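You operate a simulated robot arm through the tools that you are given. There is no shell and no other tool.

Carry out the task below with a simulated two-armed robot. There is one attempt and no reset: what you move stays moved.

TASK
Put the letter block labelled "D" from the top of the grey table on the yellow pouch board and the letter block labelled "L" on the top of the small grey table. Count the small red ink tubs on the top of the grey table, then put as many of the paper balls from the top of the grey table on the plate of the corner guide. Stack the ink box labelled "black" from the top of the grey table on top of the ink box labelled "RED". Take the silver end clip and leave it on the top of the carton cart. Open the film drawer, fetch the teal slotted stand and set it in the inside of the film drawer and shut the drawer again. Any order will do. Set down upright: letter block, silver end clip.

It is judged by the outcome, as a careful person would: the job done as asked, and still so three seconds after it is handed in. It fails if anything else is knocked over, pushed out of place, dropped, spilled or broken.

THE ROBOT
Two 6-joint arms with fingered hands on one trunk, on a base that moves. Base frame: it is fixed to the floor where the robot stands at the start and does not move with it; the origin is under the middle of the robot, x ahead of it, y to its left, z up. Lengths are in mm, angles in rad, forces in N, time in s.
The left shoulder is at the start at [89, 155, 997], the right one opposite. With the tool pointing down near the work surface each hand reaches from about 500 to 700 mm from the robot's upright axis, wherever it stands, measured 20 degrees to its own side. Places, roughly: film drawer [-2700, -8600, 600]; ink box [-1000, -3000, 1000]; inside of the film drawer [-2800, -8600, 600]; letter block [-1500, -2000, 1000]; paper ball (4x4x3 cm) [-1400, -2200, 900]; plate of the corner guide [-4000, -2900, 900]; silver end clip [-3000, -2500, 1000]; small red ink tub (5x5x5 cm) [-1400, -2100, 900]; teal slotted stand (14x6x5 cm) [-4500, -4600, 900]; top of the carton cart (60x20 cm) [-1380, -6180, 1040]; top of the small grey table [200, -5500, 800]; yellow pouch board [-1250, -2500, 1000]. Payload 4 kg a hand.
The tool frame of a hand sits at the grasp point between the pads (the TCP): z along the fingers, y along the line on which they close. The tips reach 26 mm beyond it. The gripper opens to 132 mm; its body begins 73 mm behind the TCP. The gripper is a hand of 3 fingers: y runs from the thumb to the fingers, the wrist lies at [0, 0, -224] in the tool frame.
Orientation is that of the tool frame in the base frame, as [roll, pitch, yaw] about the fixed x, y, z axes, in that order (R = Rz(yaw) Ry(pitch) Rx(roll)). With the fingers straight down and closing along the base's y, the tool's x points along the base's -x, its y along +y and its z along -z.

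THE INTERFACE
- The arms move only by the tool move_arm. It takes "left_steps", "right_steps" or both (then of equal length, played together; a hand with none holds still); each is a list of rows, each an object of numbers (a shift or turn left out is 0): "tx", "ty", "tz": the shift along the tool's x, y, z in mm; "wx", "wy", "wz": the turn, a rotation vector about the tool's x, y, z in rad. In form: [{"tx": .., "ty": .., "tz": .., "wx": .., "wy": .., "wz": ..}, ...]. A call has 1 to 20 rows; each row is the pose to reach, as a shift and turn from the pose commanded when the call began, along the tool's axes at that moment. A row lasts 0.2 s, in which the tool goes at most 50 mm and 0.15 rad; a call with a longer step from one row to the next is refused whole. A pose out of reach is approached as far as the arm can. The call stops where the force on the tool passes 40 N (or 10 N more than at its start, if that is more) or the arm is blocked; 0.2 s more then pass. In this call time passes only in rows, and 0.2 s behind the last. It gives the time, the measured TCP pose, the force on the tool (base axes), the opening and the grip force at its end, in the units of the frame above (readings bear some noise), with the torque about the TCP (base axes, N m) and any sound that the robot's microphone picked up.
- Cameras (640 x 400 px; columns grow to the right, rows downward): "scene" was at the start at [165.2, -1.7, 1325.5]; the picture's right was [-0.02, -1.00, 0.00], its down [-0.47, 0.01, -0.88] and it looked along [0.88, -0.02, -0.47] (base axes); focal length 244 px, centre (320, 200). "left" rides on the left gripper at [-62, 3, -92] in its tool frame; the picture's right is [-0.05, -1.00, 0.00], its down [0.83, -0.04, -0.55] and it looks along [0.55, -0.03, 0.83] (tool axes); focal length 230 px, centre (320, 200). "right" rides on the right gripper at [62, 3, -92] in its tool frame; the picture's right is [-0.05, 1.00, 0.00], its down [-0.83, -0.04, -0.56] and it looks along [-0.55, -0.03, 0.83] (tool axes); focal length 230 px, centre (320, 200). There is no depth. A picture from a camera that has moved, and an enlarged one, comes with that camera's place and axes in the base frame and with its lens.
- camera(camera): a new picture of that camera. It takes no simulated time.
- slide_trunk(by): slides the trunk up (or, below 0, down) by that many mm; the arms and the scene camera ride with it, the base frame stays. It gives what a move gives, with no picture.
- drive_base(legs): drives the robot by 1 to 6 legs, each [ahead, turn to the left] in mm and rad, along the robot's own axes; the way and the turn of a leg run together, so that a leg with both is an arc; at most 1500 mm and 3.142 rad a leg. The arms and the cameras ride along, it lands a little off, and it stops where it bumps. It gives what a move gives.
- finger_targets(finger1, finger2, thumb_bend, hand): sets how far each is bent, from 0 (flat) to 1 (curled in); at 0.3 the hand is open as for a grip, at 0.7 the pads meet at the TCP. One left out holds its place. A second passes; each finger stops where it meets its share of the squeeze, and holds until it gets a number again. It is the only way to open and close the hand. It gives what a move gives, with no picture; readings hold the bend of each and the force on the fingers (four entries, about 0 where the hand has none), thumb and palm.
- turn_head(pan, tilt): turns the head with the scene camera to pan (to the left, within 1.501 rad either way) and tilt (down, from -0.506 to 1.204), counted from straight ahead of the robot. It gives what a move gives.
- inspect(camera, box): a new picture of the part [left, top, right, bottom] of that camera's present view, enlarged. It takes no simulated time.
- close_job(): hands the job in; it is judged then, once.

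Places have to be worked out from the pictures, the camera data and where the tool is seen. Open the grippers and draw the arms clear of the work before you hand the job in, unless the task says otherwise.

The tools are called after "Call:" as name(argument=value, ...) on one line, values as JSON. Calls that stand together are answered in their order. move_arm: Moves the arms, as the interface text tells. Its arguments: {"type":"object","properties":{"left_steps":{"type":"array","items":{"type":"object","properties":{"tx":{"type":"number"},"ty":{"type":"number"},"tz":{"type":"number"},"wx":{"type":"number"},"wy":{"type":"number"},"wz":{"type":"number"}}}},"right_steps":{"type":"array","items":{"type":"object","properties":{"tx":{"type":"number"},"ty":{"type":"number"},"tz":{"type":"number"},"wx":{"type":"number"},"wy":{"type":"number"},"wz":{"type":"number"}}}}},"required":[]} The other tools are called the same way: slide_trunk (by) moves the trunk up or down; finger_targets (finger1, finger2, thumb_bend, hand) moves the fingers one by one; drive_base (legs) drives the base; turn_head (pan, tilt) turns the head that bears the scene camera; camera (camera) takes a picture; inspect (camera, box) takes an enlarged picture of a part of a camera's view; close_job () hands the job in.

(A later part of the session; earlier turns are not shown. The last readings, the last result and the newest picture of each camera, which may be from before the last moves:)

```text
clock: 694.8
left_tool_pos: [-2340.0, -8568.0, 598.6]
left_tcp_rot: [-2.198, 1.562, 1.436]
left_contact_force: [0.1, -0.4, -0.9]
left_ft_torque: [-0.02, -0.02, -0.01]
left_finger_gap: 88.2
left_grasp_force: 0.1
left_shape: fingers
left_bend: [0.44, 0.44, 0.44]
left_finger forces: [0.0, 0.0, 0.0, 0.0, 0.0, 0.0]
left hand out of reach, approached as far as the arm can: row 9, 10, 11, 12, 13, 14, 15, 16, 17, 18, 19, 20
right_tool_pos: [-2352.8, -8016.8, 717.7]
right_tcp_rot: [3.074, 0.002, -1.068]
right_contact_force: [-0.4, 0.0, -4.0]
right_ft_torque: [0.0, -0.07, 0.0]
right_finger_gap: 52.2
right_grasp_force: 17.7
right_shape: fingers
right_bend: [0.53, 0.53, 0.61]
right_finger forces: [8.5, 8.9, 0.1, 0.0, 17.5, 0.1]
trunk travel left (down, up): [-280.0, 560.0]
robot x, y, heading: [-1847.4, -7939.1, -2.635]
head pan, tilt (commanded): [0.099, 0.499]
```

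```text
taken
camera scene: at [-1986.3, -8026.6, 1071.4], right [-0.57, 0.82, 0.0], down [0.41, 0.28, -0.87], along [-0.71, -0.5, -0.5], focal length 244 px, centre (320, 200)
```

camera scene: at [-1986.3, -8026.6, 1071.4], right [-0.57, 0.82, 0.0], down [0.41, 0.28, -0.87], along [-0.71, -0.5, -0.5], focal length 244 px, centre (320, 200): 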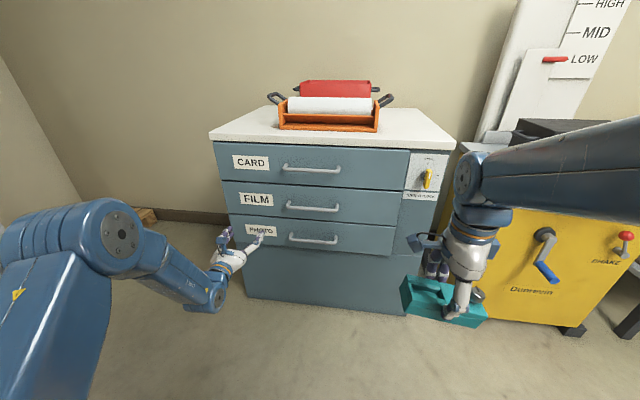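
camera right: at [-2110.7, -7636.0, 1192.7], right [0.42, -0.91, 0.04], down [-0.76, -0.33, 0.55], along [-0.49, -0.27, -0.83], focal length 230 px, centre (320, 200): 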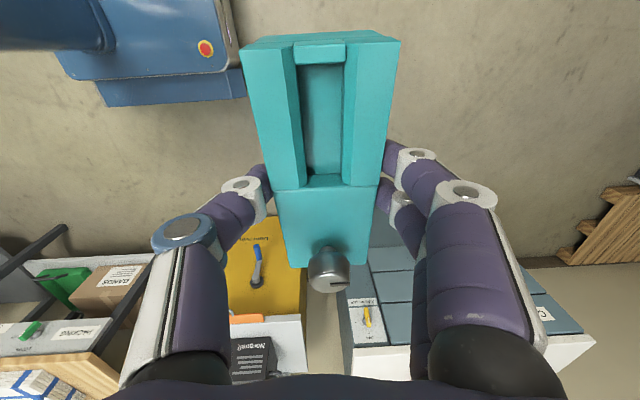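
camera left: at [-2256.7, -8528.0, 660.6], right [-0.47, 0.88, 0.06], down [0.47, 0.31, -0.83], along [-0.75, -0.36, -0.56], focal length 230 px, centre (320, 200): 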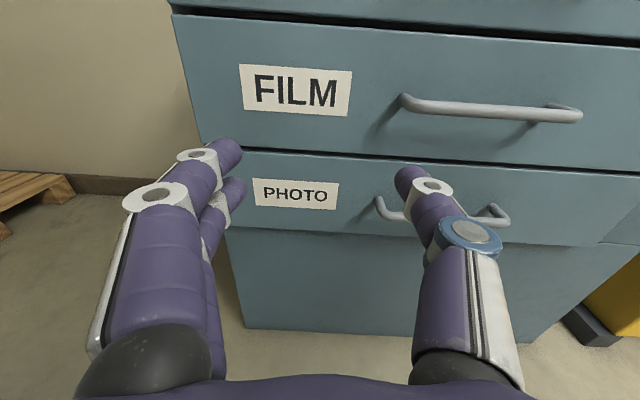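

The hand now points at the chest, and I can read FILM and PHOTO. Triangulation puts the FILM handle bar's centre at (-2591,-8484,608). Next I roll the hand 90° so it closes vertically on the bar (fingers above, thumb below).

Call:
move_arm(left_steps=[{"wz": 0.08}, {"wz": 0.16}, {"wz": 0.24}, {"wz": 0.32}, {"wz": 0.4}, {"wz": 0.48}, {"wz": 0.56}, {"wz": 0.64}, {"wz": 0.72}, {"wz": 0.8}, {"wz": 0.88}, {"wz": 0.96}, {"wz": 1.04}, {"wz": 1.12}, {"wz": 1.2}, {"wz": 1.28}, {"wz": 1.36}, {"wz": 1.44}, {"wz": 1.51}, {"wz": 1.571}])

Call:
camera(camera="left")

Call:
inspect(camera="scene", box=[150, 130, 450, 320])

```text
clock: 699.0
left_tool_pos: [-2342.8, -8566.9, 591.9]
left_tcp_rot: [1.576, 0.146, -1.08]
left_contact_force: [0.0, 0.0, 0.3]
left_ft_torque: [-0.03, -0.01, 0.01]
left_finger_gap: 88.3
left_grasp_force: 0.0
left_shape: fingers
left_bend: [0.44, 0.44, 0.44]
left_finger forces: [0.0, 0.0, 0.0, 0.0, 0.1, 0.0]
left hand out of reach, approached as far as the arm can: row 19, 20
right_tool_pos: [-2352.1, -8016.2, 718.8]
right_tcp_rot: [3.075, 0.002, -1.068]
right_contact_force: [0.1, 0.2, -3.3]
right_ft_torque: [-0.01, -0.04, 0.0]
right_finger_gap: 52.3
right_grasp_force: 17.4
right_shape: fingers
right_bend: [0.53, 0.53, 0.61]
right_finger forces: [8.5, 8.8, 0.0, 0.0, 17.5, 0.0]
trunk travel left (down, up): [-280.0, 560.0]
robot x, y, heading: [-1848.0, -7938.1, -2.631]
head pan, tilt (commanded): [0.099, 0.499]
```

```text
taken
camera left: at [-2289.5, -8471.2, 605.0], right [-0.09, 0.18, -0.98], down [0.87, -0.46, -0.16], along [-0.48, -0.87, -0.11], focal length 230 px, centre (320, 200)
```

left: 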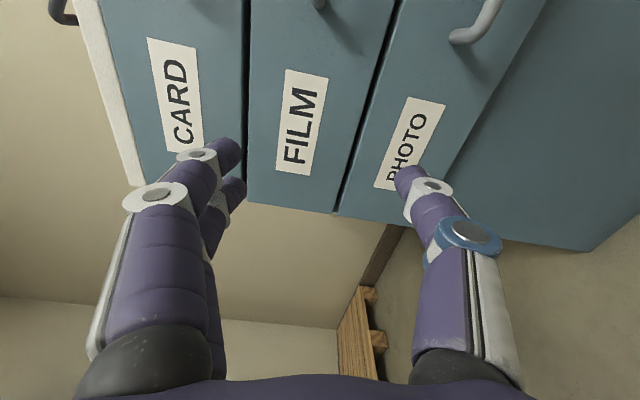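

```text
2.11 times, centred on (300, 225) of scene
camera zoom: at [-1986.1, -8026.3, 1071.4], right [-0.57, 0.82, 0.0], down [0.41, 0.28, -0.87], along [-0.71, -0.5, -0.5], focal length 514 px, centre (362, 147)
```

zoom: 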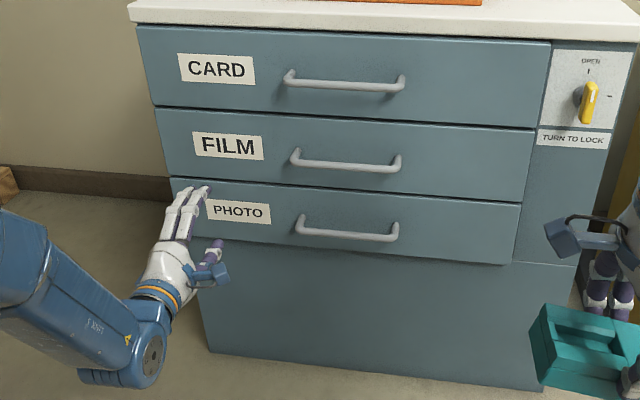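

The roll worked (fingers above, thumb below, pointing at the drawer). The hand is 187 mm left of the handle's centre, so I shift the base to the right: turn, move, turn back.

Call:
drive_base(legs=[[0, -0.26], [0, -0.26], [0, -0.26], [0, -0.26], [0, -0.26], [0, -0.26]])

Call:
drive_base(legs=[[60, 0], [70, 0], [57, 0]])

Call:
drive_base(legs=[[0, 0.26], [0, 0.26], [0, 0.26], [0, 0.26], [0, 0.26], [0, 0.24]])

Call:
camera(camera="scene")

```text
clock: 705.0
left_tool_pos: [-2484.9, -7457.3, 592.5]
left_tcp_rot: [1.577, 0.148, -2.653]
left_contact_force: [0.0, -0.1, 0.1]
left_ft_torque: [-0.03, 0.01, 0.01]
left_finger_gap: 88.0
left_grasp_force: 0.2
left_shape: fingers
left_bend: [0.44, 0.44, 0.44]
left_finger forces: [0.0, 0.0, 0.0, 0.1, 0.0, 0.1]
right_tool_pos: [-1936.3, -7429.7, 729.4]
right_tcp_rot: [3.058, 0.001, -2.624]
right_contact_force: [0.0, 0.6, -4.5]
right_ft_torque: [-0.03, 0.02, 0.03]
right_finger_gap: 51.9
right_grasp_force: 16.5
right_shape: fingers
right_bend: [0.53, 0.53, 0.61]
right_finger forces: [8.2, 8.2, 0.1, 0.0, 16.6, 0.0]
trunk travel left (down, up): [-280.0, 560.0]
robot x, y, heading: [-1856.5, -7948.4, 2.096]
head pan, tilt (commanded): [0.099, 0.499]
```

```text
clock: 707.1
left_tool_pos: [-2575.0, -7302.3, 600.7]
left_tcp_rot: [1.566, 0.148, -2.655]
left_contact_force: [-0.3, 0.4, -0.9]
left_ft_torque: [0.07, -0.01, 0.0]
left_finger_gap: 88.0
left_grasp_force: 0.1
left_shape: fingers
left_bend: [0.44, 0.44, 0.44]
left_finger forces: [0.0, 0.1, 0.0, 0.0, 0.0, 0.0]
right_tool_pos: [-2024.8, -7277.5, 714.9]
right_tcp_rot: [3.096, 0.002, -2.625]
right_contact_force: [-0.6, 0.6, -5.1]
right_ft_torque: [-0.09, -0.02, 0.02]
right_finger_gap: 52.3
right_grasp_force: 17.6
right_shape: fingers
right_bend: [0.53, 0.53, 0.61]
right_finger forces: [8.7, 9.0, 0.1, 0.0, 17.6, 0.1]
trunk travel left (down, up): [-280.0, 560.0]
robot x, y, heading: [-1952.4, -7784.0, 2.096]
head pan, tilt (commanded): [0.099, 0.499]
```

```text
clock: 713.1
left_tool_pos: [-2444.2, -8391.1, 615.8]
left_tcp_rot: [1.541, 0.169, -1.122]
left_contact_force: [-1.2, 0.1, 0.1]
left_ft_torque: [-0.01, 0.01, -0.01]
left_finger_gap: 88.2
left_grasp_force: 0.0
left_shape: fingers
left_bend: [0.44, 0.44, 0.44]
left_finger forces: [0.1, 0.0, 0.0, 0.0, 0.0, 0.0]
right_tool_pos: [-2454.7, -7840.6, 716.0]
right_tcp_rot: [3.113, 0.001, -1.081]
right_contact_force: [-0.2, 0.7, -4.2]
right_ft_torque: [-0.04, -0.05, 0.01]
right_finger_gap: 52.2
right_grasp_force: 16.5
right_shape: fingers
right_bend: [0.53, 0.53, 0.61]
right_finger forces: [8.3, 8.2, 0.1, 0.0, 16.5, 0.1]
trunk travel left (down, up): [-280.0, 560.0]
robot x, y, heading: [-1959.6, -7773.9, -2.643]
head pan, tilt (commanded): [0.099, 0.499]
```

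```text
taken
camera scene: at [-2095.9, -7859.1, 1071.5], right [-0.57, 0.82, 0.0], down [0.41, 0.28, -0.87], along [-0.72, -0.49, -0.5], focal length 244 px, centre (320, 200)
```

scene: 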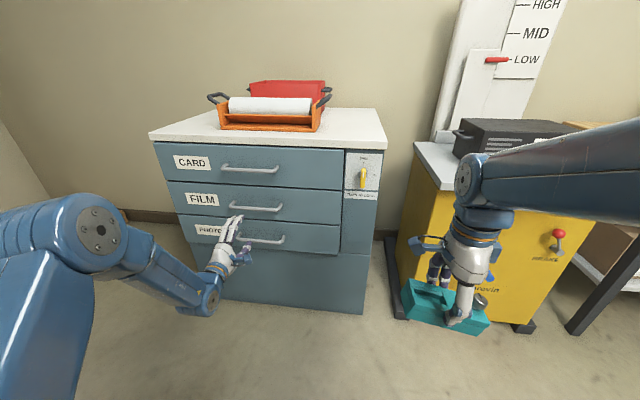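

The hand is now level with the FILM handle and about 170 mm in front of it. I check with the hand camera before approaching.

Call:
camera(camera="left")

Call:
inspect(camera="scene", box=[140, 130, 320, 270])

```text
taken
camera left: at [-2385.9, -8295.2, 626.2], right [-0.12, 0.18, -0.98], down [0.85, -0.49, -0.2], along [-0.51, -0.85, -0.1], focal length 230 px, centre (320, 200)
```

left: 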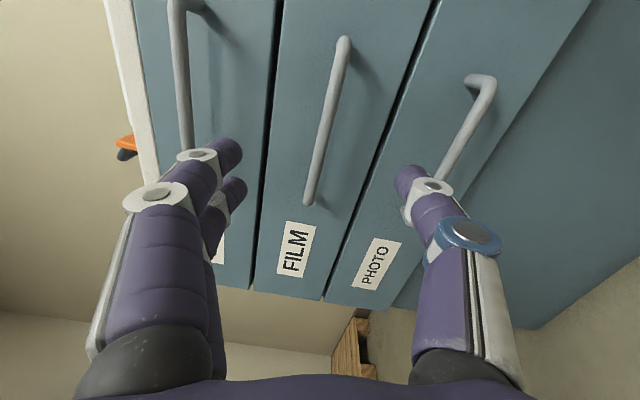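

```text
2.86 times, centred on (230, 200) of scene
camera zoom: at [-2095.9, -7859.1, 1071.5], right [-0.57, 0.82, 0.0], down [0.41, 0.28, -0.87], along [-0.72, -0.49, -0.5], focal length 698 px, centre (577, 200)
```

zoom: 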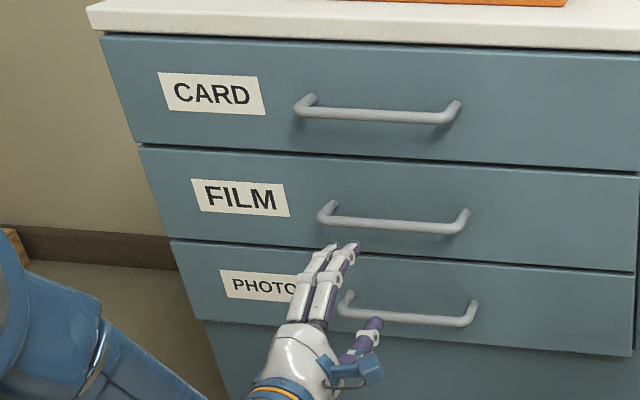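

The bar lies 9 mm below the hand's axis, centred along its length. I lower the hand 9 mm and drive forward in short legs, checking before contact.

Call:
move_arm(left_steps=[{"ty": -5}, {"ty": -9}])

Call:
drive_base(legs=[[50, 0], [50, 0]])

Call:
camera(camera="left")

```text
clock: 713.7
left_tool_pos: [-2438.9, -8381.6, 619.5]
left_tcp_rot: [1.519, 0.178, -1.131]
left_contact_force: [0.8, -0.2, -0.9]
left_ft_torque: [-0.02, 0.03, 0.04]
left_finger_gap: 88.1
left_grasp_force: 0.0
left_shape: fingers
left_bend: [0.44, 0.44, 0.44]
left_finger forces: [0.0, 0.0, 0.0, 0.0, 0.1, 0.1]
left hand out of reach, approached as far as the arm can: row 1, 2
right_tool_pos: [-2441.8, -7832.8, 702.4]
right_tcp_rot: [-3.128, 0.0, -1.081]
right_contact_force: [1.1, 0.2, -6.2]
right_ft_torque: [-0.1, 0.02, 0.02]
right_finger_gap: 52.3
right_grasp_force: 17.8
right_shape: fingers
right_bend: [0.53, 0.53, 0.61]
right_finger forces: [8.6, 8.8, 0.0, 0.0, 17.9, 0.1]
trunk travel left (down, up): [-280.0, 560.0]
robot x, y, heading: [-1959.7, -7775.8, -2.642]
head pan, tilt (commanded): [0.099, 0.499]
```

```text
clock: 715.1
left_tool_pos: [-2528.6, -8432.4, 617.4]
left_tcp_rot: [1.522, 0.178, -1.131]
left_contact_force: [0.2, -0.7, -0.8]
left_ft_torque: [0.03, 0.03, 0.01]
left_finger_gap: 88.3
left_grasp_force: 0.1
left_shape: fingers
left_bend: [0.44, 0.44, 0.44]
left_finger forces: [0.1, 0.1, 0.1, 0.1, 0.0, 0.0]
right_tool_pos: [-2533.1, -7882.6, 702.7]
right_tcp_rot: [-3.13, 0.002, -1.08]
right_contact_force: [0.1, -0.9, -3.9]
right_ft_torque: [0.02, -0.03, -0.02]
right_finger_gap: 52.3
right_grasp_force: 18.3
right_shape: fingers
right_bend: [0.53, 0.53, 0.61]
right_finger forces: [8.8, 9.1, 0.1, 0.0, 17.7, 0.0]
trunk travel left (down, up): [-280.0, 560.0]
robot x, y, heading: [-2044.1, -7825.0, -2.645]
head pan, tilt (commanded): [0.099, 0.499]
```

```text
taken
camera left: at [-2471.1, -8337.5, 625.8], right [-0.14, 0.19, -0.97], down [0.84, -0.49, -0.22], along [-0.52, -0.85, -0.09], focal length 230 px, centre (320, 200)
```

left: 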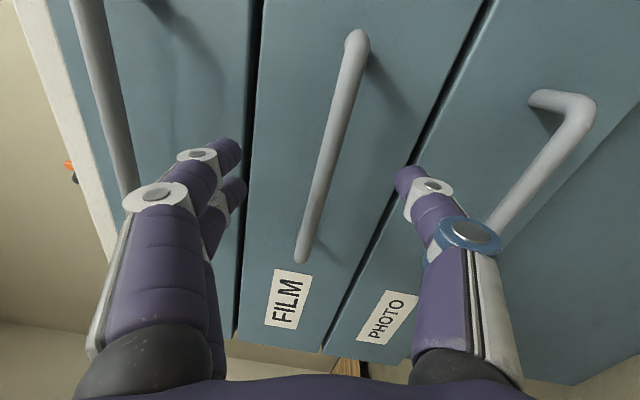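

Good alignment: the bar runs centrally through the hand's opening, 79 mm ahead. I drive in the remaining ~73 mm.

Call:
drive_base(legs=[[40, 0], [33, 0]])

Call:
camera(camera="left")

Call:
inspect(camera="scene", box=[80, 130, 320, 310])

```text
clock: 716.4
left_tool_pos: [-2584.3, -8463.6, 628.3]
left_tcp_rot: [1.504, 0.178, -1.132]
left_contact_force: [-0.8, -1.1, -0.4]
left_ft_torque: [-0.04, 0.0, -0.02]
left_finger_gap: 87.7
left_grasp_force: 0.1
left_shape: fingers
left_bend: [0.44, 0.44, 0.44]
left_finger forces: [0.0, 0.1, 0.0, 0.0, 0.1, 0.0]
right_tool_pos: [-2584.0, -7912.4, 689.8]
right_tcp_rot: [-3.09, 0.002, -1.08]
right_contact_force: [-0.5, -0.2, -4.2]
right_ft_torque: [0.03, -0.07, -0.02]
right_finger_gap: 52.7
right_grasp_force: 18.0
right_shape: fingers
right_bend: [0.54, 0.53, 0.6]
right_finger forces: [8.8, 8.9, 0.0, 0.0, 17.2, 0.0]
trunk travel left (down, up): [-280.0, 560.0]
robot x, y, heading: [-2111.5, -7857.4, -2.643]
head pan, tilt (commanded): [0.099, 0.499]
```

```text
taken
camera left: at [-2526.6, -8368.4, 636.2], right [-0.16, 0.18, -0.97], down [0.84, -0.49, -0.23], along [-0.52, -0.85, -0.07], focal length 230 px, centre (320, 200)
```

left: 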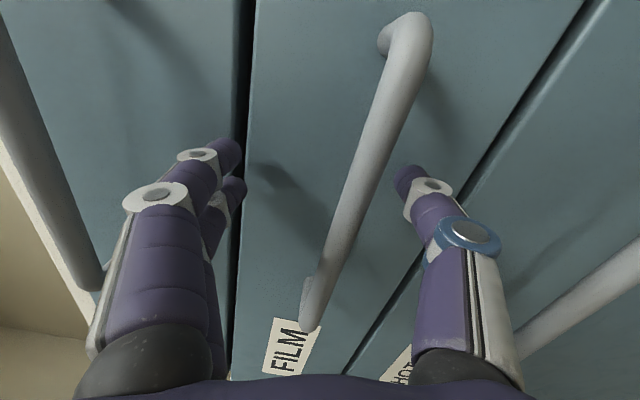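

```text
2.22 times, centred on (200, 220) of scene
camera zoom: at [-2252.3, -7944.8, 1070.9], right [-0.57, 0.82, 0.0], down [0.41, 0.28, -0.87], along [-0.71, -0.49, -0.5], focal length 543 px, centre (587, 156)
```

zoom: 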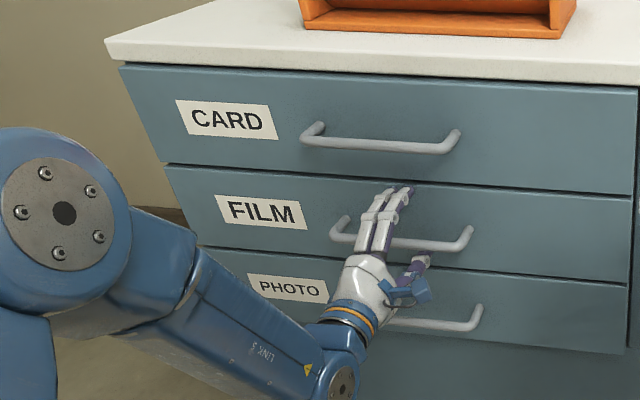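

The bar is inside the grasp, ~19 mm below centre. I lower the trunk 17 mm to centre it and ease 8 mm forward.

Call:
slide_trunk(by=-17)

Call:
drive_base(legs=[[10, 0]])

Call:
camera(camera="left")

```text
clock: 717.1
left_tool_pos: [-2572.5, -8456.7, 626.6]
left_tcp_rot: [1.482, 0.198, -1.138]
left_contact_force: [-0.7, -0.2, -0.2]
left_ft_torque: [0.02, -0.04, -0.01]
left_finger_gap: 87.8
left_grasp_force: 0.0
left_shape: fingers
left_bend: [0.44, 0.44, 0.44]
left_finger forces: [0.1, 0.1, 0.0, 0.0, 0.0, 0.1]
right_tool_pos: [-2570.2, -7902.7, 663.3]
right_tcp_rot: [-3.056, 0.003, -1.082]
right_contact_force: [-0.2, -0.3, -4.5]
right_ft_torque: [-0.02, 0.0, 0.02]
right_finger_gap: 52.6
right_grasp_force: 18.1
right_shape: fingers
right_bend: [0.53, 0.53, 0.61]
right_finger forces: [8.9, 9.1, 0.1, 0.0, 17.6, 0.0]
trunk travel left (down, up): [-263.0, 577.0]
robot x, y, heading: [-2110.3, -7861.3, -2.645]
head pan, tilt (commanded): [0.099, 0.499]
```

```text
clock: 717.8
left_tool_pos: [-2582.7, -8461.9, 623.9]
left_tcp_rot: [1.484, 0.197, -1.139]
left_contact_force: [-0.2, 0.2, -0.7]
left_ft_torque: [-0.02, -0.01, 0.0]
left_finger_gap: 87.7
left_grasp_force: 0.2
left_shape: fingers
left_bend: [0.44, 0.44, 0.44]
left_finger forces: [0.1, 0.0, 0.1, 0.0, 0.1, 0.0]
right_tool_pos: [-2581.8, -7907.8, 662.0]
right_tcp_rot: [-3.055, 0.002, -1.081]
right_contact_force: [0.1, -0.2, -4.0]
right_ft_torque: [-0.02, 0.0, 0.03]
right_finger_gap: 52.7
right_grasp_force: 17.8
right_shape: fingers
right_bend: [0.53, 0.53, 0.61]
right_finger forces: [9.1, 9.1, 0.0, 0.0, 17.6, 0.0]
trunk travel left (down, up): [-263.0, 577.0]
robot x, y, heading: [-2120.5, -7869.4, -2.641]
head pan, tilt (commanded): [0.099, 0.499]
```

```text
taken
camera left: at [-2524.9, -8367.1, 632.3], right [-0.18, 0.19, -0.97], down [0.83, -0.49, -0.25], along [-0.52, -0.85, -0.07], focal length 230 px, centre (320, 200)
```

left: 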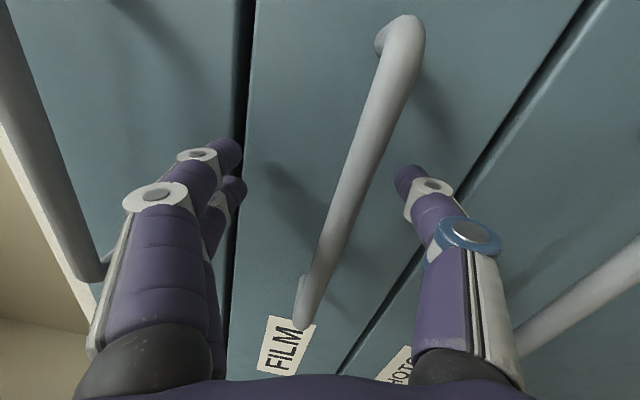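

The bar is between fingers (above) and thumb (below). I close the hand around it.

Call:
finger_targets(hand="left", finger1=0.7, finger2=0.7, thumb_bend=0.58)

Call:
camera(camera="left")

```text
clock: 718.8
left_tool_pos: [-2574.3, -8455.1, 636.6]
left_tcp_rot: [1.465, 0.221, -1.145]
left_contact_force: [-2.0, 1.0, -7.0]
left_ft_torque: [0.07, -0.07, -0.01]
left_finger_gap: 33.0
left_grasp_force: 4.0
left_shape: fingers
left_bend: [0.7, 0.7, 0.54]
left_finger forces: [0.1, 0.0, 0.0, 0.1, 7.4, 0.0]
right_tool_pos: [-2566.9, -7899.5, 650.1]
right_tcp_rot: [-3.019, 0.004, -1.081]
right_contact_force: [0.2, 0.2, -4.3]
right_ft_torque: [-0.03, -0.01, -0.01]
right_finger_gap: 52.4
right_grasp_force: 17.9
right_shape: fingers
right_bend: [0.53, 0.53, 0.61]
right_finger forces: [9.1, 9.2, 0.1, 0.0, 17.6, 0.0]
trunk travel left (down, up): [-263.0, 577.0]
robot x, y, heading: [-2122.6, -7864.0, -2.64]
head pan, tilt (commanded): [0.099, 0.499]
```

```text
taken
camera left: at [-2515.4, -8361.6, 643.6], right [-0.21, 0.2, -0.96], down [0.82, -0.49, -0.28], along [-0.53, -0.85, -0.06], focal length 230 px, centre (320, 200)
```

left: 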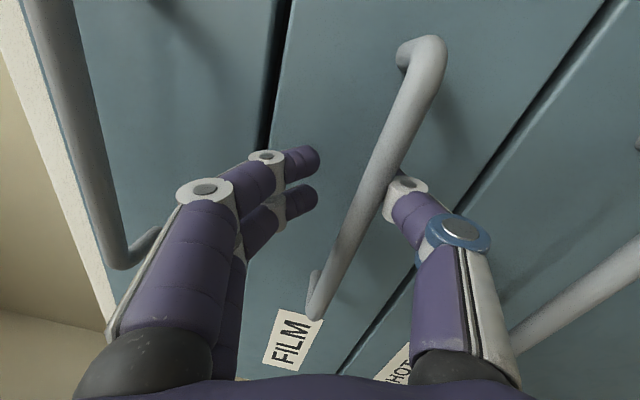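

The hand has crept up a bit, so the bar is low in the grasp. I lower the trunk 20 mm to centre it and then curl the fingers fully behind the bar.

Call:
slide_trunk(by=-22)

Call:
camera(camera="left")

```text
clock: 719.5
left_tool_pos: [-2572.6, -8454.2, 616.2]
left_tcp_rot: [1.461, 0.218, -1.146]
left_contact_force: [-0.6, -0.6, 0.4]
left_ft_torque: [0.0, 0.0, 0.08]
left_finger_gap: 25.6
left_grasp_force: 0.1
left_shape: fingers
left_bend: [0.7, 0.69, 0.57]
left_finger forces: [0.0, 0.6, 0.1, 0.0, 0.0, 0.1]
right_tool_pos: [-2567.0, -7900.0, 630.2]
right_tcp_rot: [-3.02, 0.001, -1.08]
right_contact_force: [0.0, -0.1, -4.0]
right_ft_torque: [-0.02, 0.02, -0.02]
right_finger_gap: 52.6
right_grasp_force: 17.8
right_shape: fingers
right_bend: [0.53, 0.53, 0.61]
right_finger forces: [9.0, 9.2, 0.0, 0.0, 17.6, 0.1]
trunk travel left (down, up): [-241.0, 599.0]
robot x, y, heading: [-2117.8, -7864.2, -2.64]
head pan, tilt (commanded): [0.099, 0.499]
```

```text
taken
camera left: at [-2514.9, -8361.5, 623.2], right [-0.21, 0.2, -0.96], down [0.82, -0.49, -0.28], along [-0.53, -0.85, -0.06], focal length 230 px, centre (320, 200)
```

left: 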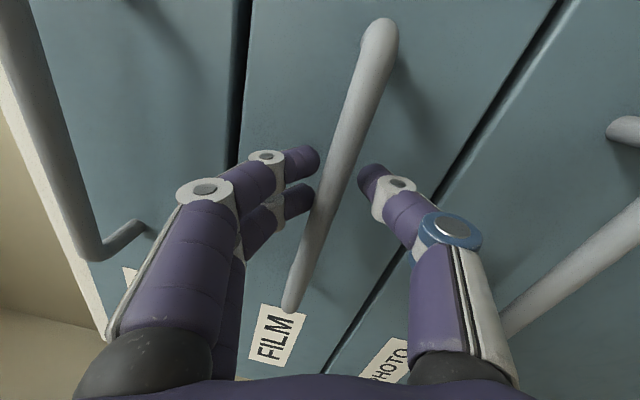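

Now the bar lies right between fingers and thumb. I close firmly around it.

Call:
finger_targets(hand="left", finger1=0.85, finger2=0.85, thumb_bend=0.8)

Call:
camera(camera="left")

```text
clock: 720.5
left_tool_pos: [-2572.7, -8454.9, 615.7]
left_tcp_rot: [1.462, 0.219, -1.145]
left_contact_force: [0.0, -0.2, 0.3]
left_ft_torque: [0.01, 0.01, -0.04]
left_finger_gap: 0.0
left_grasp_force: 0.1
left_shape: fingers
left_bend: [0.79, 0.74, 0.75]
left_finger forces: [0.1, 0.1, 0.0, 0.1, 0.0, 0.0]
right_tool_pos: [-2566.4, -7901.0, 629.0]
right_tcp_rot: [-3.019, 0.003, -1.081]
right_contact_force: [0.0, 1.3, -4.7]
right_ft_torque: [-0.02, -0.01, -0.03]
right_finger_gap: 52.5
right_grasp_force: 18.0
right_shape: fingers
right_bend: [0.53, 0.53, 0.61]
right_finger forces: [9.0, 9.3, 0.1, 0.0, 17.6, 0.0]
trunk travel left (down, up): [-241.0, 599.0]
robot x, y, heading: [-2121.8, -7865.2, -2.641]
head pan, tilt (commanded): [0.099, 0.499]
```

```text
taken
camera left: at [-2514.8, -8361.4, 622.6], right [-0.21, 0.2, -0.96], down [0.82, -0.49, -0.28], along [-0.53, -0.85, -0.06], focal length 230 px, centre (320, 200)
```

left: 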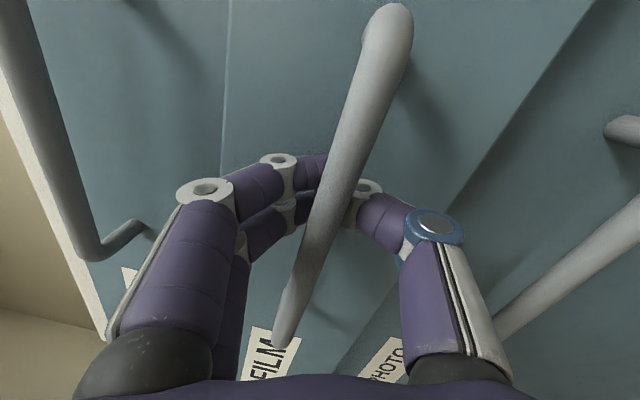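

The fingers have closed behind the bar, hooking it. I pull by reversing the base gently: first 40 mm.

Call:
drive_base(legs=[[-40, 0]])

Call:
camera(camera="left")

Call:
camera(camera="scene")

```text
clock: 721.4
left_tool_pos: [-2536.4, -8436.8, 616.6]
left_tcp_rot: [1.461, 0.218, -1.143]
left_contact_force: [-0.1, -0.7, -0.2]
left_ft_torque: [-0.04, 0.01, -0.01]
left_finger_gap: 0.0
left_grasp_force: 0.1
left_shape: fingers
left_bend: [0.78, 0.74, 0.75]
left_finger forces: [0.0, 0.1, 0.0, 0.1, 0.3, 0.0]
right_tool_pos: [-2532.2, -7882.3, 630.1]
right_tcp_rot: [-3.021, 0.002, -1.078]
right_contact_force: [-0.9, -0.3, -2.9]
right_ft_torque: [-0.03, 0.02, 0.06]
right_finger_gap: 52.7
right_grasp_force: 18.0
right_shape: fingers
right_bend: [0.53, 0.53, 0.61]
right_finger forces: [9.1, 9.3, 0.0, 0.1, 17.6, 0.0]
trunk travel left (down, up): [-241.0, 599.0]
robot x, y, heading: [-2086.0, -7844.2, -2.643]
head pan, tilt (commanded): [0.099, 0.499]
```

```text
taken
camera left: at [-2479.3, -8342.8, 623.3], right [-0.21, 0.2, -0.96], down [0.82, -0.49, -0.28], along [-0.53, -0.85, -0.06], focal length 230 px, centre (320, 200)
```

left: 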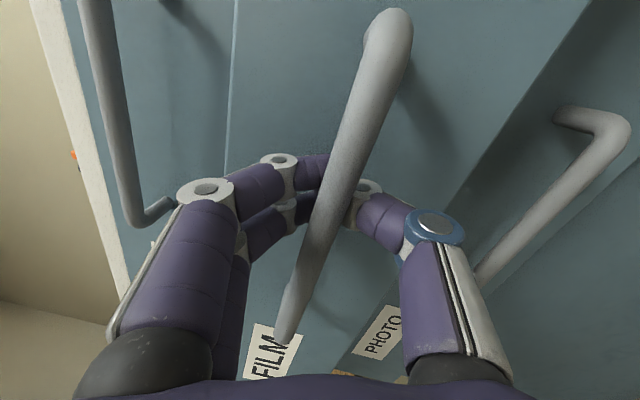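

```text
taken
camera scene: at [-2222.6, -7928.6, 1032.7], right [-0.57, 0.82, 0.0], down [0.41, 0.28, -0.87], along [-0.72, -0.49, -0.49], focal length 244 px, centre (320, 200)
```

scene: 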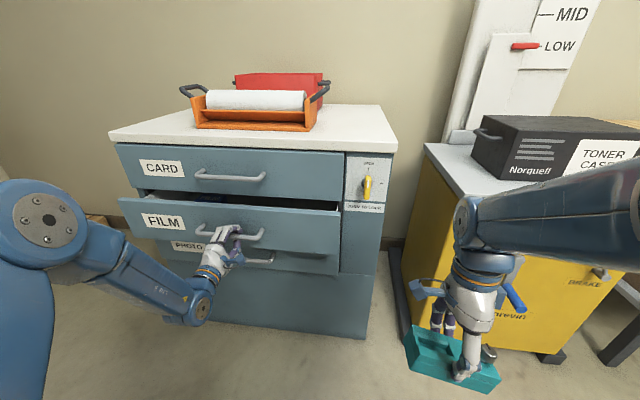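

The FILM drawer is sliding out easily. I continue to pull in short legs.

Call:
drive_base(legs=[[-50, 0], [-60, 0], [-60, 0]])

Call:
camera(camera="scene")

```text
clock: 723.4
left_tool_pos: [-2379.8, -8349.8, 626.5]
left_tcp_rot: [1.444, 0.244, -1.151]
left_contact_force: [0.7, -3.0, -8.0]
left_ft_torque: [-0.18, 0.05, -0.02]
left_finger_gap: 0.5
left_grasp_force: 3.9
left_shape: fingers
left_bend: [0.82, 0.75, 0.75]
left_finger forces: [0.0, 0.0, 0.0, 0.0, 8.1, 0.0]
right_tool_pos: [-2371.2, -7792.8, 619.1]
right_tcp_rot: [-2.981, 0.003, -1.079]
right_contact_force: [-0.5, -0.9, -4.6]
right_ft_torque: [0.01, 0.01, -0.01]
right_finger_gap: 52.6
right_grasp_force: 18.2
right_shape: fingers
right_bend: [0.53, 0.53, 0.61]
right_finger forces: [9.0, 9.2, 0.1, 0.1, 17.5, 0.0]
trunk travel left (down, up): [-241.0, 599.0]
robot x, y, heading: [-1936.9, -7762.9, -2.635]
head pan, tilt (commanded): [0.099, 0.499]
```

```text
taken
camera scene: at [-2074.7, -7848.4, 1032.3], right [-0.57, 0.82, 0.0], down [0.41, 0.28, -0.87], along [-0.72, -0.49, -0.5], focal length 244 px, centre (320, 200)
```

scene: 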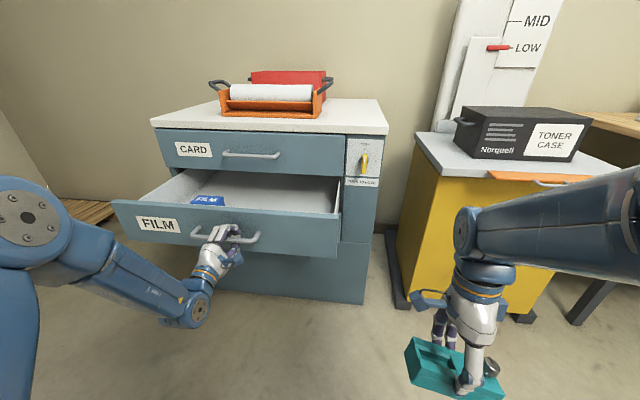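

The drawer is ~230 mm open, with a blue film pack at the back left inside. I pull 60 mm more.

Call:
drive_base(legs=[[-35, 0], [-35, 0]])

Call:
inspect(camera="scene", box=[90, 100, 420, 310])

```text
clock: 724.4
left_tool_pos: [-2321.6, -8320.4, 635.7]
left_tcp_rot: [1.446, 0.359, -1.152]
left_contact_force: [13.0, -21.1, -64.8]
left_ft_torque: [-1.61, 0.27, 0.18]
left_finger_gap: 5.1
left_grasp_force: 49.9
left_shape: fingers
left_bend: [0.85, 0.76, 0.78]
left_finger forces: [0.1, 0.0, 0.0, 0.0, 100.1, 0.0]
right_tool_pos: [-2299.2, -7757.8, 587.4]
right_tcp_rot: [-2.85, -0.019, -1.089]
right_contact_force: [0.1, 0.0, -3.6]
right_ft_torque: [-0.05, 0.04, 0.04]
right_finger_gap: 53.1
right_grasp_force: 17.9
right_shape: fingers
right_bend: [0.53, 0.53, 0.61]
right_finger forces: [9.2, 9.5, 0.0, 0.1, 17.6, 0.0]
trunk travel left (down, up): [-241.0, 599.0]
robot x, y, heading: [-1906.3, -7750.0, -2.643]
head pan, tilt (commanded): [0.099, 0.499]
stopped in leg 1: the force on the tool passed its limit at 41 N (the readings are from after the stop); the commanded pose is now the measured one
```

```text
1.90 times, centred on (255, 205) of scene
camera zoom: at [-2049.6, -7840.8, 1030.7], right [-0.57, 0.82, 0.0], down [0.41, 0.29, -0.87], along [-0.71, -0.49, -0.5], focal length 465 px, centre (444, 190)
```

zoom: 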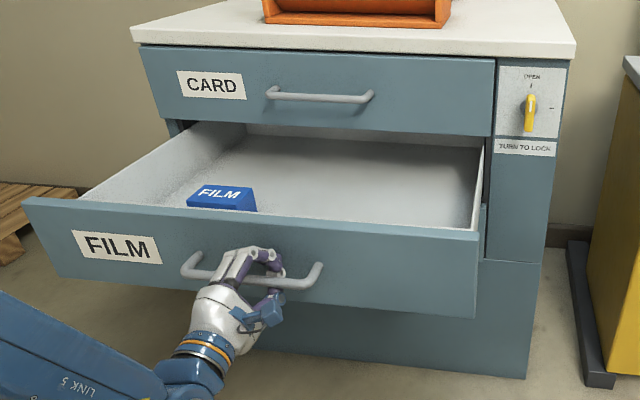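

The drawer seems at its stop, fully open, and the hand is straining on the bar. I release it right away.

Call:
finger_targets(hand="left", finger1=0.4, finger2=0.4, thumb_bend=0.4)

Call:
camera(camera="left")

Call:
camera(camera="scene")

```text
clock: 725.4
left_tool_pos: [-2323.8, -8316.2, 652.6]
left_tcp_rot: [1.41, 0.341, -1.173]
left_contact_force: [-2.3, 1.2, -3.4]
left_ft_torque: [0.01, -0.01, 0.02]
left_finger_gap: 104.8
left_grasp_force: 1.6
left_shape: fingers
left_bend: [0.4, 0.4, 0.39]
left_finger forces: [0.0, 0.0, 0.1, 0.0, 3.4, 0.1]
right_tool_pos: [-2298.8, -7753.6, 589.9]
right_tcp_rot: [-2.85, -0.025, -1.087]
right_contact_force: [-0.3, 0.3, -3.4]
right_ft_torque: [-0.03, 0.01, 0.01]
right_finger_gap: 53.0
right_grasp_force: 18.5
right_shape: fingers
right_bend: [0.53, 0.53, 0.61]
right_finger forces: [9.2, 9.4, 0.0, 0.1, 17.5, 0.1]
trunk travel left (down, up): [-241.0, 599.0]
robot x, y, heading: [-1907.8, -7751.4, -2.64]
head pan, tilt (commanded): [0.099, 0.499]
```

```text
taken
camera left: at [-2263.1, -8223.8, 662.9], right [-0.29, 0.29, -0.91], down [0.79, -0.47, -0.4], along [-0.54, -0.83, -0.09], focal length 230 px, centre (320, 200)
```

left: 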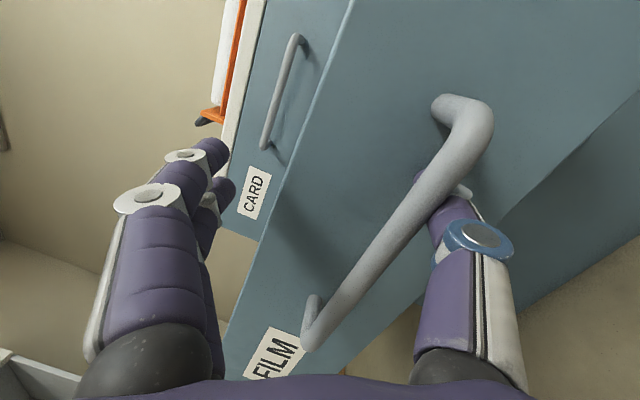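

```text
taken
camera scene: at [-2047.6, -7832.5, 1033.1], right [-0.57, 0.82, 0.0], down [0.41, 0.28, -0.87], along [-0.71, -0.49, -0.5], focal length 244 px, centre (320, 200)
```

scene: 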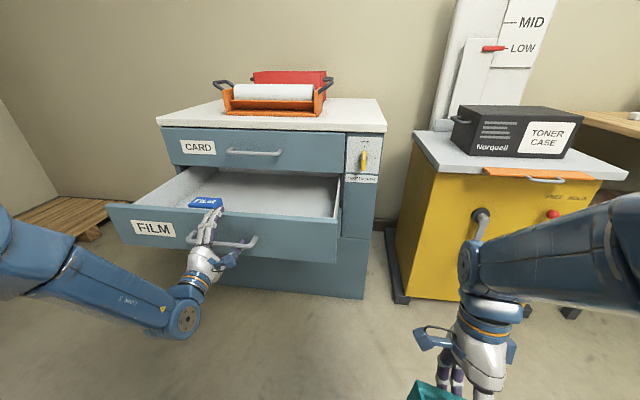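

The bar is free between the opened fingers. I lower the trunk 15 mm to take the thumb off the bar and back the hand out.

Call:
slide_trunk(by=-18)

Call:
camera(camera="left")

```text
clock: 726.0
left_tool_pos: [-2322.6, -8316.4, 636.1]
left_tcp_rot: [1.409, 0.341, -1.172]
left_contact_force: [-0.2, -0.3, 0.5]
left_ft_torque: [0.01, -0.02, 0.03]
left_finger_gap: 101.4
left_grasp_force: 0.0
left_shape: fingers
left_bend: [0.4, 0.4, 0.4]
left_finger forces: [0.1, 0.0, 0.1, 0.1, 0.0, 0.1]
right_tool_pos: [-2298.2, -7752.5, 570.6]
right_tcp_rot: [-2.853, -0.02, -1.085]
right_contact_force: [-0.2, 0.5, -4.3]
right_ft_torque: [-0.04, 0.0, -0.03]
right_finger_gap: 53.1
right_grasp_force: 18.0
right_shape: fingers
right_bend: [0.53, 0.53, 0.61]
right_finger forces: [9.1, 9.4, 0.1, 0.1, 17.6, 0.0]
trunk travel left (down, up): [-223.0, 617.0]
robot x, y, heading: [-1906.1, -7746.6, -2.641]
head pan, tilt (commanded): [0.099, 0.499]
```

```text
taken
camera left: at [-2262.7, -8223.8, 644.4], right [-0.29, 0.29, -0.91], down [0.79, -0.47, -0.4], along [-0.54, -0.83, -0.09], focal length 230 px, centre (320, 200)
```

left: 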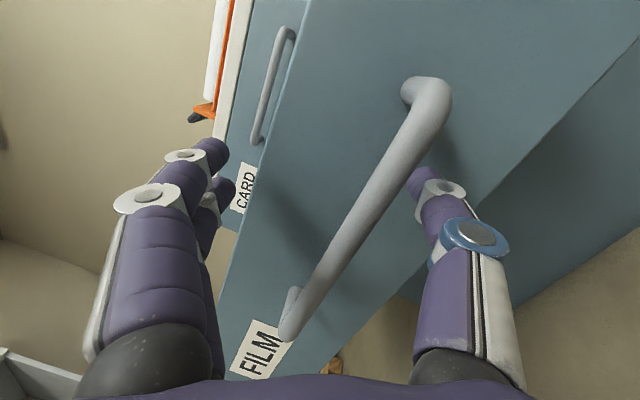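

The hand is clear of the bar. I back out 120 mm.

Call:
drive_base(legs=[[-40, 0], [-40, 0], [-40, 0]])

Call:
camera(camera="scene")

Call:
camera(camera="right")

```text
clock: 727.9
left_tool_pos: [-2216.9, -8256.3, 635.1]
left_tcp_rot: [1.411, 0.341, -1.172]
left_contact_force: [1.0, 0.5, 0.5]
left_ft_torque: [0.01, -0.08, 0.01]
left_finger_gap: 101.6
left_grasp_force: 0.1
left_shape: fingers
left_bend: [0.4, 0.4, 0.4]
left_finger forces: [0.0, 0.1, 0.0, 0.0, 0.0, 0.1]
right_tool_pos: [-2193.2, -7694.5, 570.9]
right_tcp_rot: [-2.854, -0.017, -1.086]
right_contact_force: [-0.5, 0.8, -2.0]
right_ft_torque: [-0.02, 0.09, -0.03]
right_finger_gap: 53.1
right_grasp_force: 18.5
right_shape: fingers
right_bend: [0.53, 0.53, 0.61]
right_finger forces: [9.2, 9.3, 0.0, 0.0, 17.6, 0.1]
trunk travel left (down, up): [-223.0, 617.0]
robot x, y, heading: [-1806.6, -7690.1, -2.638]
head pan, tilt (commanded): [0.099, 0.499]
```

```text
taken
camera scene: at [-1939.7, -7773.0, 1014.5], right [-0.57, 0.82, 0.0], down [0.41, 0.28, -0.87], along [-0.72, -0.49, -0.49], focal length 244 px, centre (320, 200)
```

scene: 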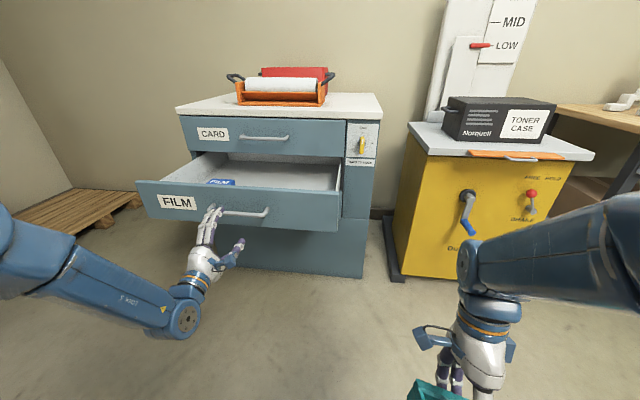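

```text
taken
camera right: at [-2189.5, -7762.2, 659.4], right [-0.87, -0.41, -0.28], down [-0.49, 0.69, 0.53], along [-0.02, 0.6, -0.8], focal length 230 px, centre (320, 200)
```

right: 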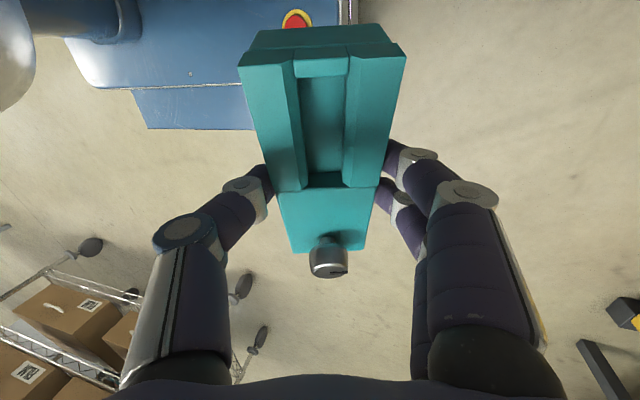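

The drawer stays open (~320 mm). I bring the left hand back to a downward-pointing pose: first undo the roll.

Call:
move_arm(left_steps=[{"wz": -0.08}, {"wz": -0.16}, {"wz": -0.24}, {"wz": -0.32}, {"wz": -0.4}, {"wz": -0.48}, {"wz": -0.56}, {"wz": -0.64}, {"wz": -0.72}, {"wz": -0.8}, {"wz": -0.88}, {"wz": -0.96}, {"wz": -1.04}, {"wz": -1.12}, {"wz": -1.2}, {"wz": -1.28}, {"wz": -1.36}, {"wz": -1.44}, {"wz": -1.5}, {"wz": -1.5}])

Call:
move_arm(left_steps=[{"tz": -8, "tx": -3, "wy": 0.07}, {"tz": -17, "tx": -6, "wy": 0.14}, {"tz": -27, "tx": -9, "wy": 0.21}, {"tz": -37, "tx": -12, "wy": 0.28}, {"tz": -47, "tx": -15, "wy": 0.35}, {"tz": -57, "tx": -18, "wy": 0.42}, {"tz": -67, "tx": -21, "wy": 0.5}, {"tz": -77, "tx": -24, "wy": 0.58}, {"tz": -87, "tx": -27, "wy": 0.66}, {"tz": -97, "tx": -30, "wy": 0.74}, {"tz": -107, "tx": -33, "wy": 0.82}, {"tz": -117, "tx": -36, "wy": 0.9}, {"tz": -127, "tx": -39, "wy": 0.98}, {"tz": -137, "tx": -42, "wy": 1.06}, {"tz": -147, "tx": -45, "wy": 1.14}, {"tz": -157, "tx": -48, "wy": 1.22}, {"tz": -165, "tx": -51, "wy": 1.3}, {"tz": -173, "tx": -54, "wy": 1.38}, {"tz": -180, "tx": -57, "wy": 1.45}, {"tz": -186, "tx": -60, "wy": 1.5}])

Call:
camera(camera="scene")

```text
clock: 732.1
left_tool_pos: [-2209.1, -8252.9, 645.3]
left_tcp_rot: [-1.01, 1.25, 2.564]
left_contact_force: [0.6, 0.5, 0.5]
left_ft_torque: [-0.02, 0.02, 0.01]
left_finger_gap: 101.5
left_grasp_force: 0.1
left_shape: fingers
left_bend: [0.4, 0.4, 0.4]
left_finger forces: [0.1, 0.0, 0.1, 0.1, 0.0, 0.1]
right_tool_pos: [-2179.3, -7687.1, 562.7]
right_tcp_rot: [-2.818, -0.022, -1.088]
right_contact_force: [-0.8, 1.4, -4.1]
right_ft_torque: [-0.02, 0.02, -0.01]
right_finger_gap: 53.2
right_grasp_force: 18.0
right_shape: fingers
right_bend: [0.53, 0.52, 0.61]
right_finger forces: [9.2, 9.5, 0.1, 0.0, 17.4, 0.1]
trunk travel left (down, up): [-223.0, 617.0]
robot x, y, heading: [-1806.6, -7689.0, -2.631]
head pan, tilt (commanded): [0.099, 0.499]
```

```text
clock: 736.3
left_tool_pos: [-2091.3, -8212.7, 645.5]
left_tcp_rot: [-2.865, 0.214, 0.469]
left_contact_force: [0.1, -0.5, -0.1]
left_ft_torque: [-0.02, -0.03, 0.0]
left_finger_gap: 101.7
left_grasp_force: 0.0
left_shape: fingers
left_bend: [0.4, 0.4, 0.4]
left_finger forces: [0.1, 0.1, 0.0, 0.1, 0.1, 0.1]
left hand out of reach, approached as far as the arm can: row 5, 6, 7, 8, 9, 10, 11, 12, 13, 14, 15, 16, 17, 18, 19, 20
right_tool_pos: [-2181.1, -7686.7, 563.7]
right_tcp_rot: [-2.818, -0.017, -1.086]
right_contact_force: [-0.7, -0.1, -4.2]
right_ft_torque: [-0.02, 0.01, 0.0]
right_finger_gap: 53.3
right_grasp_force: 18.2
right_shape: fingers
right_bend: [0.53, 0.52, 0.61]
right_finger forces: [9.4, 9.4, 0.0, 0.0, 17.5, 0.0]
trunk travel left (down, up): [-223.0, 617.0]
robot x, y, heading: [-1803.0, -7691.9, -2.636]
head pan, tilt (commanded): [0.099, 0.499]
```

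```text
taken
camera scene: at [-1941.5, -7774.0, 1014.5], right [-0.57, 0.82, 0.0], down [0.41, 0.28, -0.87], along [-0.72, -0.49, -0.5], focal length 244 px, centre (320, 200)
```

scene: 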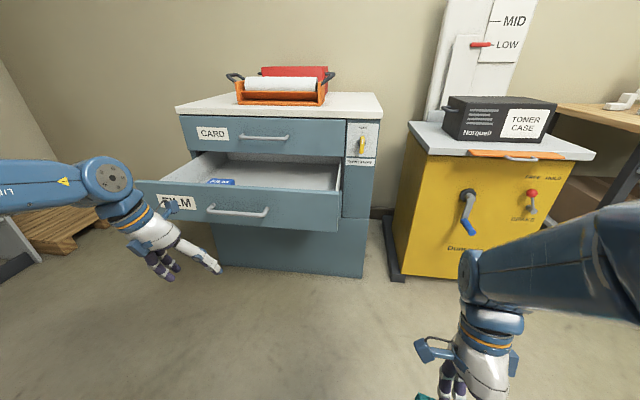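

The left hand points down again. I raise the trunk ~200 mm in small slides.

Call:
slide_trunk(by=28)

Call:
slide_trunk(by=28)

Call:
slide_trunk(by=28)

Call:
slide_trunk(by=28)

Call:
slide_trunk(by=28)

Call:
slide_trunk(by=28)

Call:
slide_trunk(by=28)

```text
clock: 737.0
left_tool_pos: [-2092.3, -8213.0, 672.5]
left_tcp_rot: [-2.864, 0.215, 0.471]
left_contact_force: [0.4, 0.8, 0.4]
left_ft_torque: [0.01, 0.01, 0.03]
left_finger_gap: 101.4
left_grasp_force: 0.1
left_shape: fingers
left_bend: [0.4, 0.4, 0.4]
left_finger forces: [0.0, 0.0, 0.0, 0.0, 0.0, 0.0]
right_tool_pos: [-2180.2, -7685.5, 589.9]
right_tcp_rot: [-2.816, -0.01, -1.084]
right_contact_force: [-0.5, 0.1, -5.3]
right_ft_torque: [-0.04, 0.05, 0.0]
right_finger_gap: 53.3
right_grasp_force: 17.7
right_shape: fingers
right_bend: [0.53, 0.52, 0.61]
right_finger forces: [9.3, 9.5, 0.0, 0.0, 17.4, 0.0]
trunk travel left (down, up): [-251.0, 589.0]
robot x, y, heading: [-1805.1, -7690.5, -2.64]
head pan, tilt (commanded): [0.099, 0.499]
```

```text
clock: 737.7
left_tool_pos: [-2090.5, -8211.4, 700.8]
left_tcp_rot: [-2.864, 0.212, 0.471]
left_contact_force: [0.4, -0.3, 0.0]
left_ft_torque: [-0.04, 0.0, -0.01]
left_finger_gap: 101.5
left_grasp_force: 0.1
left_shape: fingers
left_bend: [0.4, 0.4, 0.4]
left_finger forces: [0.0, 0.0, 0.0, 0.0, 0.0, 0.0]
right_tool_pos: [-2178.3, -7686.9, 618.9]
right_tcp_rot: [-2.815, -0.017, -1.088]
right_contact_force: [0.1, 0.7, -4.2]
right_ft_torque: [-0.03, 0.01, 0.01]
right_finger_gap: 53.1
right_grasp_force: 18.2
right_shape: fingers
right_bend: [0.53, 0.52, 0.61]
right_finger forces: [9.3, 9.5, 0.1, 0.1, 17.4, 0.0]
trunk travel left (down, up): [-279.0, 561.0]
robot x, y, heading: [-1800.9, -7692.6, -2.641]
head pan, tilt (commanded): [0.099, 0.499]
```

```text
clock: 738.5
left_tool_pos: [-2092.8, -8212.2, 729.5]
left_tcp_rot: [-2.865, 0.212, 0.471]
left_contact_force: [0.2, -0.2, 0.1]
left_ft_torque: [0.0, 0.02, 0.01]
left_finger_gap: 101.6
left_grasp_force: 0.1
left_shape: fingers
left_bend: [0.4, 0.4, 0.4]
left_finger forces: [0.0, 0.0, 0.0, 0.1, 0.1, 0.0]
right_tool_pos: [-2181.1, -7686.3, 647.0]
right_tcp_rot: [-2.813, -0.017, -1.088]
right_contact_force: [-0.1, -0.5, -3.8]
right_ft_torque: [-0.03, 0.06, 0.0]
right_finger_gap: 53.0
right_grasp_force: 18.2
right_shape: fingers
right_bend: [0.53, 0.52, 0.61]
right_finger forces: [9.3, 9.6, 0.0, 0.1, 17.4, 0.0]
trunk travel left (down, up): [-307.0, 533.0]
robot x, y, heading: [-1804.5, -7689.2, -2.642]
head pan, tilt (commanded): [0.099, 0.499]
```

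```text
clock: 739.2
left_tool_pos: [-2091.4, -8213.1, 755.4]
left_tcp_rot: [-2.865, 0.21, 0.472]
left_contact_force: [-0.8, 0.3, -0.5]
left_ft_torque: [0.01, 0.02, 0.01]
left_finger_gap: 101.4
left_grasp_force: 0.0
left_shape: fingers
left_bend: [0.4, 0.4, 0.4]
left_finger forces: [0.0, 0.0, 0.0, 0.0, 0.0, 0.1]
right_tool_pos: [-2180.6, -7687.0, 679.1]
right_tcp_rot: [-2.83, -0.021, -1.087]
right_contact_force: [0.3, -0.1, -4.2]
right_ft_torque: [-0.04, 0.0, 0.0]
right_finger_gap: 53.2
right_grasp_force: 18.3
right_shape: fingers
right_bend: [0.53, 0.52, 0.61]
right_finger forces: [9.4, 9.4, 0.0, 0.1, 17.6, 0.0]
trunk travel left (down, up): [-335.0, 505.0]
robot x, y, heading: [-1806.8, -7689.0, -2.636]
head pan, tilt (commanded): [0.099, 0.499]
```

```text
clock: 739.9
left_tool_pos: [-2091.7, -8213.1, 781.6]
left_tcp_rot: [-2.864, 0.209, 0.471]
left_contact_force: [-0.6, 0.6, -0.4]
left_ft_torque: [0.0, -0.02, 0.03]
left_finger_gap: 101.2
left_grasp_force: 0.0
left_shape: fingers
left_bend: [0.4, 0.4, 0.4]
left_finger forces: [0.0, 0.0, 0.0, 0.0, 0.0, 0.0]
right_tool_pos: [-2181.8, -7688.6, 705.2]
right_tcp_rot: [-2.831, -0.016, -1.086]
right_contact_force: [1.3, -0.1, -3.3]
right_ft_torque: [-0.04, 0.04, 0.04]
right_finger_gap: 53.3
right_grasp_force: 17.9
right_shape: fingers
right_bend: [0.53, 0.52, 0.61]
right_finger forces: [9.4, 9.5, 0.1, 0.0, 17.6, 0.0]
trunk travel left (down, up): [-363.0, 477.0]
robot x, y, heading: [-1804.0, -7693.5, -2.638]
head pan, tilt (commanded): [0.099, 0.499]
```

```text
clock: 740.7
left_tool_pos: [-2092.1, -8213.7, 808.5]
left_tcp_rot: [-2.864, 0.208, 0.472]
left_contact_force: [0.2, 0.6, -0.5]
left_ft_torque: [-0.02, -0.01, -0.02]
left_finger_gap: 101.4
left_grasp_force: 0.0
left_shape: fingers
left_bend: [0.4, 0.4, 0.4]
left_finger forces: [0.0, 0.0, 0.0, 0.0, 0.0, 0.0]
right_tool_pos: [-2182.8, -7688.1, 734.6]
right_tcp_rot: [-2.831, -0.017, -1.088]
right_contact_force: [-0.1, 0.9, -3.8]
right_ft_torque: [-0.02, 0.02, 0.0]
right_finger_gap: 53.3
right_grasp_force: 18.1
right_shape: fingers
right_bend: [0.53, 0.52, 0.61]
right_finger forces: [9.5, 9.4, 0.1, 0.0, 17.5, 0.0]
trunk travel left (down, up): [-391.0, 449.0]
robot x, y, heading: [-1803.1, -7688.6, -2.637]
head pan, tilt (commanded): [0.099, 0.499]
```

```text
clock: 741.4
left_tool_pos: [-2093.4, -8213.0, 837.2]
left_tcp_rot: [-2.865, 0.205, 0.471]
left_contact_force: [-0.4, -0.3, 0.0]
left_ft_torque: [0.0, 0.04, 0.01]
left_finger_gap: 101.8
left_grasp_force: 0.1
left_shape: fingers
left_bend: [0.4, 0.4, 0.4]
left_finger forces: [0.1, 0.1, 0.0, 0.0, 0.0, 0.1]
right_tool_pos: [-2181.2, -7687.9, 760.4]
right_tcp_rot: [-2.828, -0.016, -1.087]
right_contact_force: [0.9, -0.2, -4.5]
right_ft_torque: [-0.04, 0.04, 0.03]
right_finger_gap: 52.8
right_grasp_force: 17.7
right_shape: fingers
right_bend: [0.53, 0.52, 0.61]
right_finger forces: [9.5, 9.4, 0.1, 0.1, 17.6, 0.0]
trunk travel left (down, up): [-419.0, 421.0]
robot x, y, heading: [-1803.6, -7691.1, -2.644]
head pan, tilt (commanded): [0.099, 0.499]
```

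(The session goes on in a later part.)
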